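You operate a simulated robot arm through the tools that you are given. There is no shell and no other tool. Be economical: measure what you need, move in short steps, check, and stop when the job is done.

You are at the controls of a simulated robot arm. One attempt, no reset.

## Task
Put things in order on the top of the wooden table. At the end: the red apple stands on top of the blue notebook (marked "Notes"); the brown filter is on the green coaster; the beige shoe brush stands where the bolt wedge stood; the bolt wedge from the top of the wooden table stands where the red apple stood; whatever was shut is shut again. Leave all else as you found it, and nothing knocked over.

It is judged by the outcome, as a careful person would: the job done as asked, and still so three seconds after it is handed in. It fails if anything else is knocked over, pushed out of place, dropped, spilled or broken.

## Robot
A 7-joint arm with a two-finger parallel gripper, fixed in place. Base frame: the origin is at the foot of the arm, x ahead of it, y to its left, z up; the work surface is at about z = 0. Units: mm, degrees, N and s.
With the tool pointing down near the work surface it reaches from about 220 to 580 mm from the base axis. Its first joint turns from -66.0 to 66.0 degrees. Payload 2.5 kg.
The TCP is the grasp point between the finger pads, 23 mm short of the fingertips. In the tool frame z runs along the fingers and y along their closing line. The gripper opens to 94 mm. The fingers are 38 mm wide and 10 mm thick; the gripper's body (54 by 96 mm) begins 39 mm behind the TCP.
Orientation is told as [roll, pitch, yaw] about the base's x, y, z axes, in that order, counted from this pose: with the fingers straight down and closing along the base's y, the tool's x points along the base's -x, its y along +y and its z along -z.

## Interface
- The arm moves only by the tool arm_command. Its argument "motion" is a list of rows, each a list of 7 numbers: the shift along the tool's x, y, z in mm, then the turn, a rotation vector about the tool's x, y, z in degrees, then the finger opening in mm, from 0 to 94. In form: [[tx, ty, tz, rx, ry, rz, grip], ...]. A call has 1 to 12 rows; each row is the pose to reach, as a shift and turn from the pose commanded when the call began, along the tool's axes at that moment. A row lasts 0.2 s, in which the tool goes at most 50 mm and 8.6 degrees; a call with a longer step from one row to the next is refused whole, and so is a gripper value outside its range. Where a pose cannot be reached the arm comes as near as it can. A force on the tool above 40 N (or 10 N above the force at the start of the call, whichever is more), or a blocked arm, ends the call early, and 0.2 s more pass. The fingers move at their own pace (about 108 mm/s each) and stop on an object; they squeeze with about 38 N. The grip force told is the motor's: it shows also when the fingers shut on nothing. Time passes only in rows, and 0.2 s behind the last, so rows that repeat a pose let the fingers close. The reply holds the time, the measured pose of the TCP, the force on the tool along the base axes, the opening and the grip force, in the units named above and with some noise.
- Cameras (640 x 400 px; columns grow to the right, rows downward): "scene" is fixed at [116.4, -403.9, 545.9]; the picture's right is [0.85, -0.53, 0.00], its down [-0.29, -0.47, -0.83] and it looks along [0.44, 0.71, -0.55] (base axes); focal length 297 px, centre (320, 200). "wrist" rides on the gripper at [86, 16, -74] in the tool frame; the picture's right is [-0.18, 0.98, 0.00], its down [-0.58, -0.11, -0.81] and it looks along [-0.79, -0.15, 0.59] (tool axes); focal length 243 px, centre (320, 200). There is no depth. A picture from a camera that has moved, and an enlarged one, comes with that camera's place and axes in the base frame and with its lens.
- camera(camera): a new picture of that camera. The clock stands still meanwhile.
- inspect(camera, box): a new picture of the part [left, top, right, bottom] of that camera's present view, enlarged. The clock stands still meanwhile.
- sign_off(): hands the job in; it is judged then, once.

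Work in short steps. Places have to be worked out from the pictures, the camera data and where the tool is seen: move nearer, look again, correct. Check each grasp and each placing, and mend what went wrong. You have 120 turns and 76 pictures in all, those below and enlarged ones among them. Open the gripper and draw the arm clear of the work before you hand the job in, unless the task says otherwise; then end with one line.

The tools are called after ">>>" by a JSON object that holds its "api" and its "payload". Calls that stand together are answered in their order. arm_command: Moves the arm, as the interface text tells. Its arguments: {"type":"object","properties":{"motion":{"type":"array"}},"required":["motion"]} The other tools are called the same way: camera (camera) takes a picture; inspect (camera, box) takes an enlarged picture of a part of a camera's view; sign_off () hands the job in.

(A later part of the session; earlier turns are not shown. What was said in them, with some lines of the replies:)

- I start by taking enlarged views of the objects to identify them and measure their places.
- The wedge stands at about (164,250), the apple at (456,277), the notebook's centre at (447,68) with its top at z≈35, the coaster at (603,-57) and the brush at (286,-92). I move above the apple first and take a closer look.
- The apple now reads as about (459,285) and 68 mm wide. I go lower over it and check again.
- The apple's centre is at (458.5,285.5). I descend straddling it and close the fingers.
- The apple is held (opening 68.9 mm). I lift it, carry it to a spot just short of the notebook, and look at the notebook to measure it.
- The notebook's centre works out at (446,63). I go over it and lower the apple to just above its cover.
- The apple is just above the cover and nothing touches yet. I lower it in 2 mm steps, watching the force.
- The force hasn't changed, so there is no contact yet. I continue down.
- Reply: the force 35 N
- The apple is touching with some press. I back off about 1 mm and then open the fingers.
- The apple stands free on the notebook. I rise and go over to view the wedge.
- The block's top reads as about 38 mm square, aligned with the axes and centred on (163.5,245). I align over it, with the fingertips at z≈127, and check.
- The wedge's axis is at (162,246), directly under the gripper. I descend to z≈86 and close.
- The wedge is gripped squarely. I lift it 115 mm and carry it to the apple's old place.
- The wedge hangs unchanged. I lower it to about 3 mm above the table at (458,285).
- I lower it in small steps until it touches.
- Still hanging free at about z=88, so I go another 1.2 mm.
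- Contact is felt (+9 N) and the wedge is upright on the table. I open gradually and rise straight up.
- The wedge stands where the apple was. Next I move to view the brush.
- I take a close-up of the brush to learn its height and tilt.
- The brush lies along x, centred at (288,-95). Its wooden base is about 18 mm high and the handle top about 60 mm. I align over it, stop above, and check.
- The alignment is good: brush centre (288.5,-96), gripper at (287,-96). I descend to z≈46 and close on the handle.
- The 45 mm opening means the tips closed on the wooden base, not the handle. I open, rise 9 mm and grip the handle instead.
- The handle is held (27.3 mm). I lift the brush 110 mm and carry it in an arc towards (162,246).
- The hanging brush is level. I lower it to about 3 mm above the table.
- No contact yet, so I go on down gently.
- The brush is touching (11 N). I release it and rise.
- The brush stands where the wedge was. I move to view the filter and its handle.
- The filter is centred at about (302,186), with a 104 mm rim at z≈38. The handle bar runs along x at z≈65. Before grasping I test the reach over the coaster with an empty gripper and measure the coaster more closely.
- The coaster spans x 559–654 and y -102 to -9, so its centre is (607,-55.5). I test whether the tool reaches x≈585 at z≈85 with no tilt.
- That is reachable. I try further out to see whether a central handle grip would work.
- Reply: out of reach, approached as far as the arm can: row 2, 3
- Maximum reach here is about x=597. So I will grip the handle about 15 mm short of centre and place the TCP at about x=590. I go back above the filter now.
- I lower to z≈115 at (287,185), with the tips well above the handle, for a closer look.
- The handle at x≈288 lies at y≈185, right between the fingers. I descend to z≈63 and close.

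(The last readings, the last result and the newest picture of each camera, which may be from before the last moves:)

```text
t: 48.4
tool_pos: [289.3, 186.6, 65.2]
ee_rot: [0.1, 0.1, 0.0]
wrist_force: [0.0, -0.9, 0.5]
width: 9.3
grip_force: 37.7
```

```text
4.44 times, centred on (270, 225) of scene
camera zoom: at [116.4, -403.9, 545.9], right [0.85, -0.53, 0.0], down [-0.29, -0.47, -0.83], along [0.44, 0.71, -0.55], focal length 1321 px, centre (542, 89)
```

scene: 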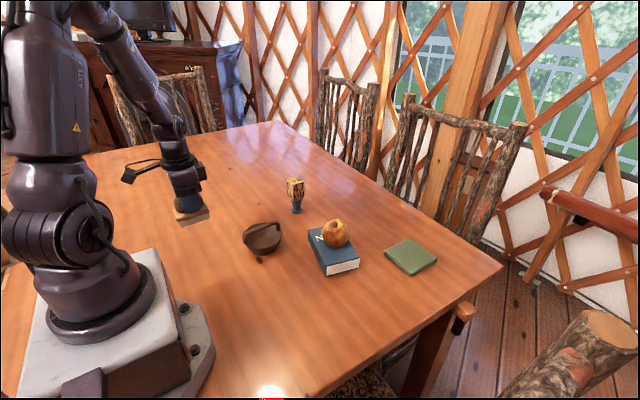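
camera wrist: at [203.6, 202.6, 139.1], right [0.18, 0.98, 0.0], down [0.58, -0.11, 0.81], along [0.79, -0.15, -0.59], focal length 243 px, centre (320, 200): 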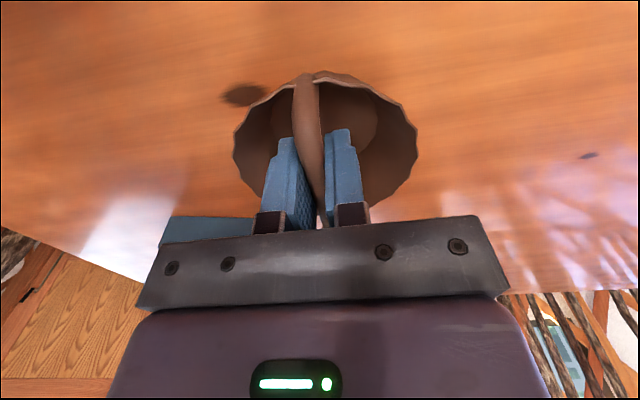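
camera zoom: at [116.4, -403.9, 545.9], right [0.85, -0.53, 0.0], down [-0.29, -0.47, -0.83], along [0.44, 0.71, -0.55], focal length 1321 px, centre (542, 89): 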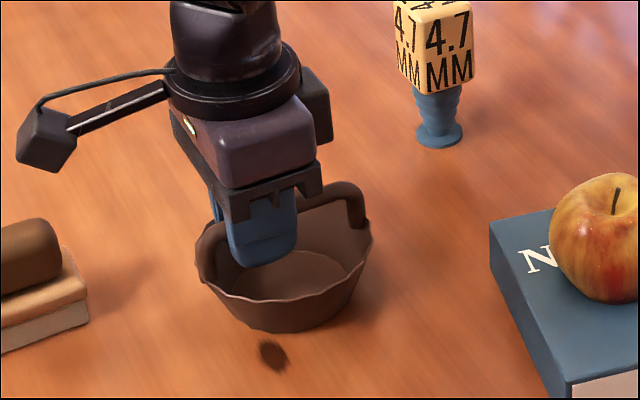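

The handle is gripped (9.3 mm). I lift straight up and check how the filter hangs.

>>> {"api": "arm_command", "payload": {"motion": [[0, 0, -15, 0, 0, 0, 2], [0, 0, -45, 0, 0, 0, 2], [0, 0, -85, 0, 0, 0, 2], [0, 0, -125, 0, 0, 0, 2], [0, 0, -155, 0, 0, 0, 2], [0, 0, -155, 0, 0, 0, 2]]}}

>>> {"api": "camera", "payload": {"camera": "wrist"}}

>>> {"api": "inspect", "payload": {"camera": "scene", "box": [190, 110, 330, 220]}}

```text
t: 49.8
tool_pos: [288.9, 185.1, 222.4]
ee_rot: [0.0, 0.0, 0.0]
wrist_force: [0.6, 0.1, 0.7]
width: 9.5
grip_force: 38.4
```

```text
36 pictures are left
camera wrist: at [204.0, 201.3, 296.6], right [0.18, 0.98, 0.0], down [0.58, -0.11, 0.81], along [0.79, -0.15, -0.59], focal length 243 px, centre (320, 200)
```

wrist: 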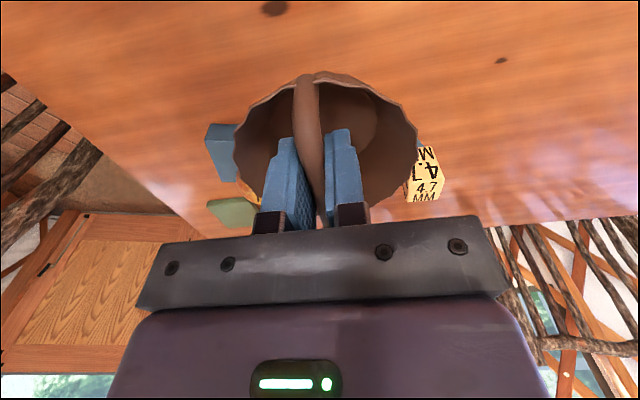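

```text
3.64 times, centred on (260, 165) of scene
camera zoom: at [116.4, -403.9, 545.9], right [0.85, -0.53, 0.0], down [-0.29, -0.47, -0.83], along [0.44, 0.71, -0.55], focal length 1081 px, centre (538, 327)
```

zoom: 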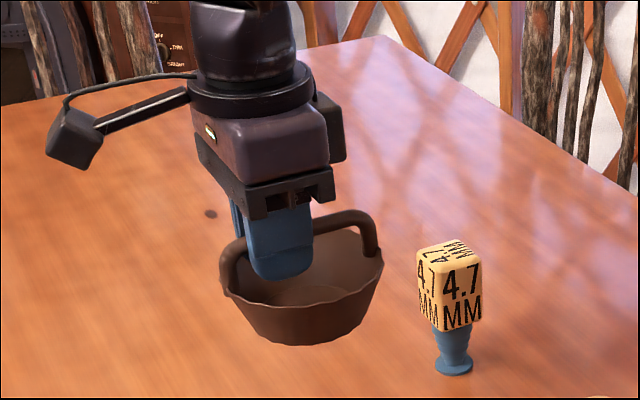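

The filter hangs level. I carry it, bottom at about z=157, over to the coaster.

>>> {"api": "arm_command", "payload": {"motion": [[-33, -27, 0, 0, 0, 0, 2], [-66, -54, 0, 0, 0, 0, 2], [-99, -81, 0, 0, 0, 0, 2], [-132, -108, 0, 0, 0, 0, 2], [-165, -135, 0, 0, 0, 0, 2], [-198, -162, 0, 0, 0, 0, 2], [-231, -189, 0, 0, 0, 0, 2], [-264, -216, 0, 0, 0, 0, 2], [-287, -241, 0, 0, 0, 0, 2], [-287, -241, 0, 0, 0, 0, 2]]}}

>>> {"api": "camera", "payload": {"camera": "scene"}}

```text
t: 52.0
tool_pos: [574.5, -55.1, 218.0]
ee_rot: [0.0, 0.2, -0.1]
wrist_force: [-0.5, 0.6, -0.6]
width: 9.5
grip_force: 38.2
```

```text
34 pictures are left
```

scene: 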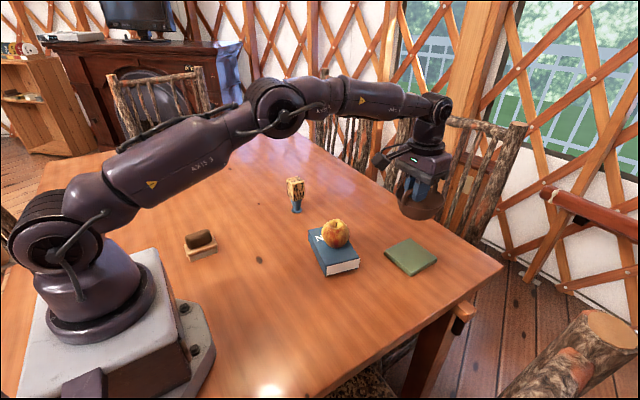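

I move out to x≈590 and lower the filter to about 12 mm above the coaster.

>>> {"api": "arm_command", "payload": {"motion": [[-3, -1, 35, 0, 0, 0, 2], [-8, -1, 70, 0, 0, 0, 2], [-13, -1, 105, 0, 0, 0, 2], [-16, -1, 129, 0, 0, 0, 2], [-16, -1, 129, 0, 0, 0, 2]]}}

>>> {"api": "inspect", "payload": {"camera": "scene", "box": [350, 190, 470, 290]}}

>>> {"api": "camera", "payload": {"camera": "wrist"}}

```text
t: 53.2
tool_pos: [591.4, -53.7, 88.8]
ee_rot: [0.0, 0.0, 0.0]
wrist_force: [0.0, -0.8, 0.1]
width: 9.3
grip_force: 37.8
```

```text
4.00 times, centred on (410, 240) of scene
camera zoom: at [116.4, -403.9, 545.9], right [0.85, -0.53, 0.0], down [-0.29, -0.47, -0.83], along [0.44, 0.71, -0.55], focal length 1189 px, centre (-40, 40)
```

zoom: 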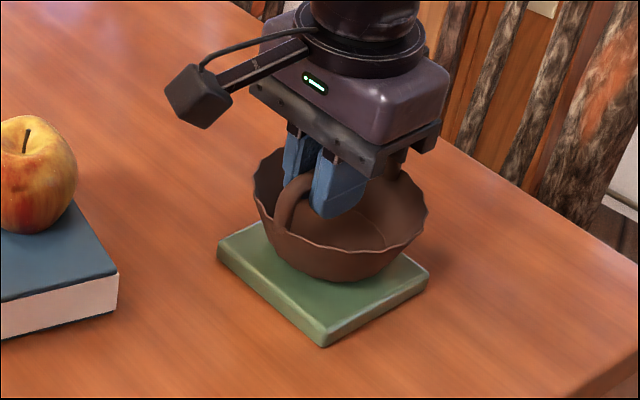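

```text
32 pictures are left
camera wrist: at [506.2, -38.4, 164.0], right [0.18, 0.98, 0.0], down [0.58, -0.11, 0.81], along [0.79, -0.15, -0.59], focal length 243 px, centre (320, 200)
```

wrist: 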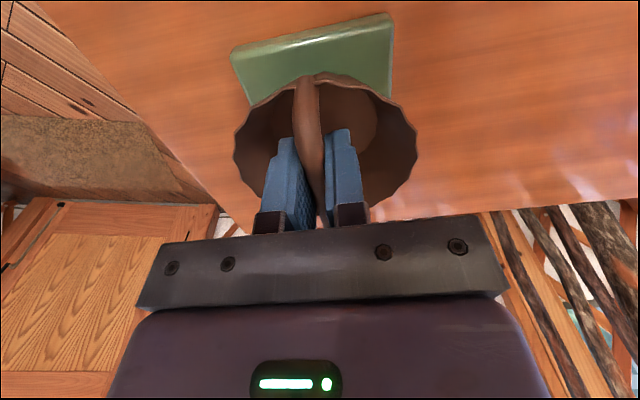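

The filter is well centred over the coaster. I lower it to near contact.

>>> {"api": "arm_command", "payload": {"motion": [[0, -1.5, 4, 0, 0, 0, 2], [0, -1.5, 8, 0, 0, 0, 2], [0, -1.5, 10, 0, 0, 0, 2], [0, -1.5, 10, 0, 0, 0, 2]]}}

```text
t: 54.2
tool_pos: [591.5, -57.2, 79.1]
ee_rot: [0.0, 0.0, 0.0]
wrist_force: [-1.9, 1.7, 2.7]
width: 9.4
grip_force: 37.8
```

>>> {"api": "arm_command", "payload": {"motion": [[0, 0, 0.6, 0, 0, 0, 2], [0, 0, 1.2, 0, 0, 0, 2], [0, 0, 1.2, 0, 0, 0, 2]]}}

>>> {"api": "inspect", "payload": {"camera": "scene", "box": [350, 190, 470, 290]}}

```text
t: 55.0
tool_pos: [591.3, -56.0, 79.5]
ee_rot: [0.1, -0.2, 0.0]
wrist_force: [-1.7, 0.5, 12.3]
width: 9.6
grip_force: 37.7
```

```text
4.00 times, centred on (410, 240) of scene
camera zoom: at [116.3, -403.9, 546.0], right [0.85, -0.53, 0.0], down [-0.29, -0.47, -0.83], along [0.44, 0.71, -0.55], focal length 1189 px, centre (-40, 40)
```

zoom: 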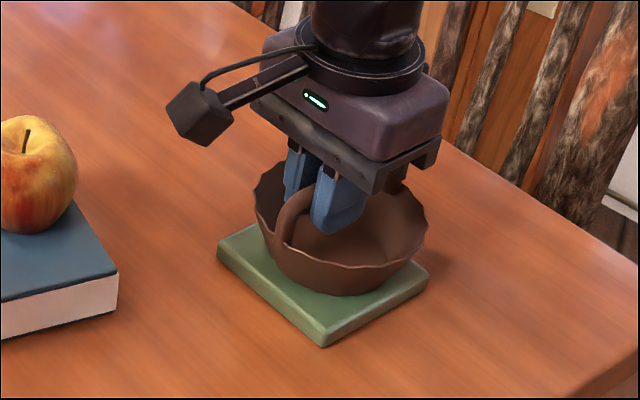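

Contact is at 12 N and the filter sits flat on the coaster. I open to 36 mm, which keeps the fingers inside the rim, and rise straight up.

>>> {"api": "arm_command", "payload": {"motion": [[0, 0, -0.5, 0, 0, 0, 2], [0, 0, -0.5, 0, 0, 0, 20], [0, 0, -0.5, 0, 0, 0, 36], [0, 0, -0.5, 0, 0, 0, 36], [0, 0, -25, 0, 0, 0, 36], [0, 0, -65, 0, 0, 0, 36], [0, 0, -105, 0, 0, 0, 36], [20, 0, -140, 0, 0, 0, 36]]}}

>>> {"api": "inspect", "payload": {"camera": "scene", "box": [350, 190, 470, 290]}}

>>> {"api": "camera", "payload": {"camera": "wrist"}}

```text
t: 56.8
tool_pos: [571.0, -56.1, 217.9]
ee_rot: [-0.1, 0.1, -0.1]
wrist_force: [0.1, 0.0, -0.4]
width: 35.9
grip_force: 0.0
```

```text
4.00 times, centred on (410, 240) of scene
camera zoom: at [116.4, -403.9, 545.9], right [0.85, -0.53, 0.0], down [-0.29, -0.47, -0.83], along [0.44, 0.71, -0.55], focal length 1189 px, centre (-40, 40)
```

zoom: 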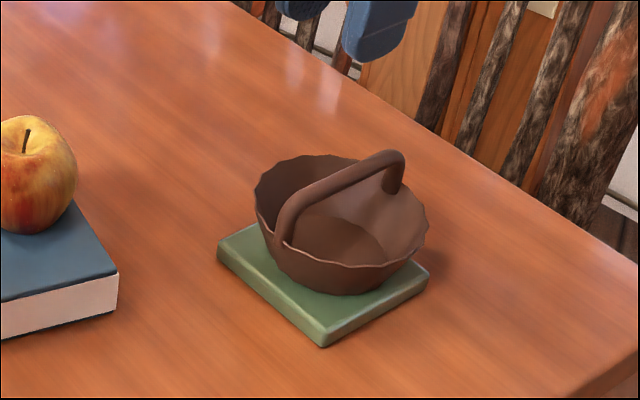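

```text
29 pictures are left
camera wrist: at [484.9, -40.4, 293.5], right [0.18, 0.98, 0.0], down [0.58, -0.11, 0.81], along [0.79, -0.15, -0.59], focal length 243 px, centre (320, 200)
```

wrist: 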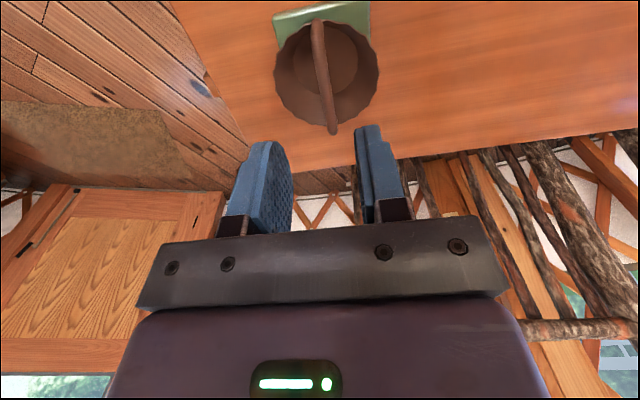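

The filter stands centred on the coaster, at about (607,-56). I draw the arm back and up, open the gripper, and check the whole scene.

>>> {"api": "arm_command", "payload": {"motion": [[30, 5, -25, 0, 0, 0, 60], [65, 10, -50, 0, 0, 0, 94], [100, 15, -75, 0, 0, 0, 94], [135, 20, -100, 0, 0, 0, 94], [170, 25, -125, 0, 0, 0, 94], [205, 30, -150, 0, 0, 0, 94], [240, 35, -160, 0, 0, 0, 94], [270, 40, -160, 0, 0, 0, 94]]}}

>>> {"api": "camera", "payload": {"camera": "scene"}}

>>> {"api": "camera", "payload": {"camera": "wrist"}}

```text
t: 58.6
tool_pos: [301.0, -18.3, 378.5]
ee_rot: [0.0, 0.0, 0.0]
wrist_force: [-1.0, 0.8, 0.4]
width: 94.1
grip_force: 0.1
```

```text
28 pictures are left
```

scene: 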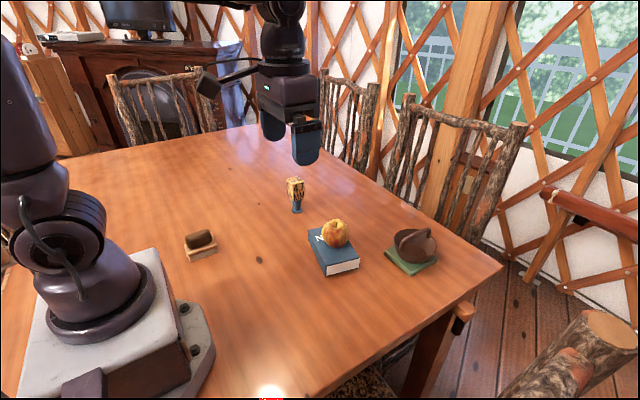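

```text
27 pictures are left
camera wrist: at [215.5, -1.7, 452.8], right [0.18, 0.98, 0.0], down [0.58, -0.11, 0.81], along [0.79, -0.15, -0.59], focal length 243 px, centre (320, 200)
```

wrist: 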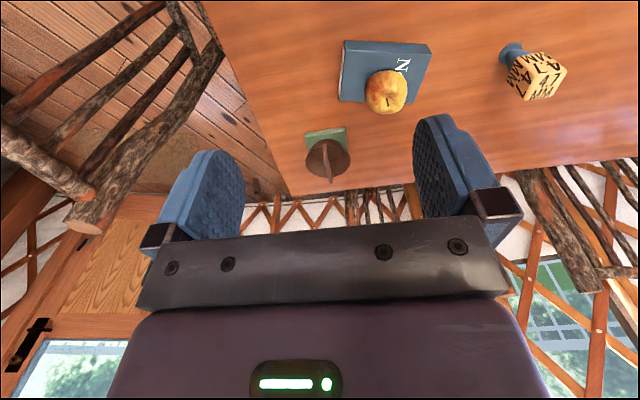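

All four objects stand where they should, nothing else has moved, and the arm is clear with its gripper open. I hand the job in.

>>> {"api": "sign_off", "payload": {}}

```text
The job is handed in.
```

The job is done and handed in: the apple is on the notebook, the filter is on the coaster, the brush stands where the wedge was, the wedge stands where the apple was, and nothing had been shut that needed reshutting.
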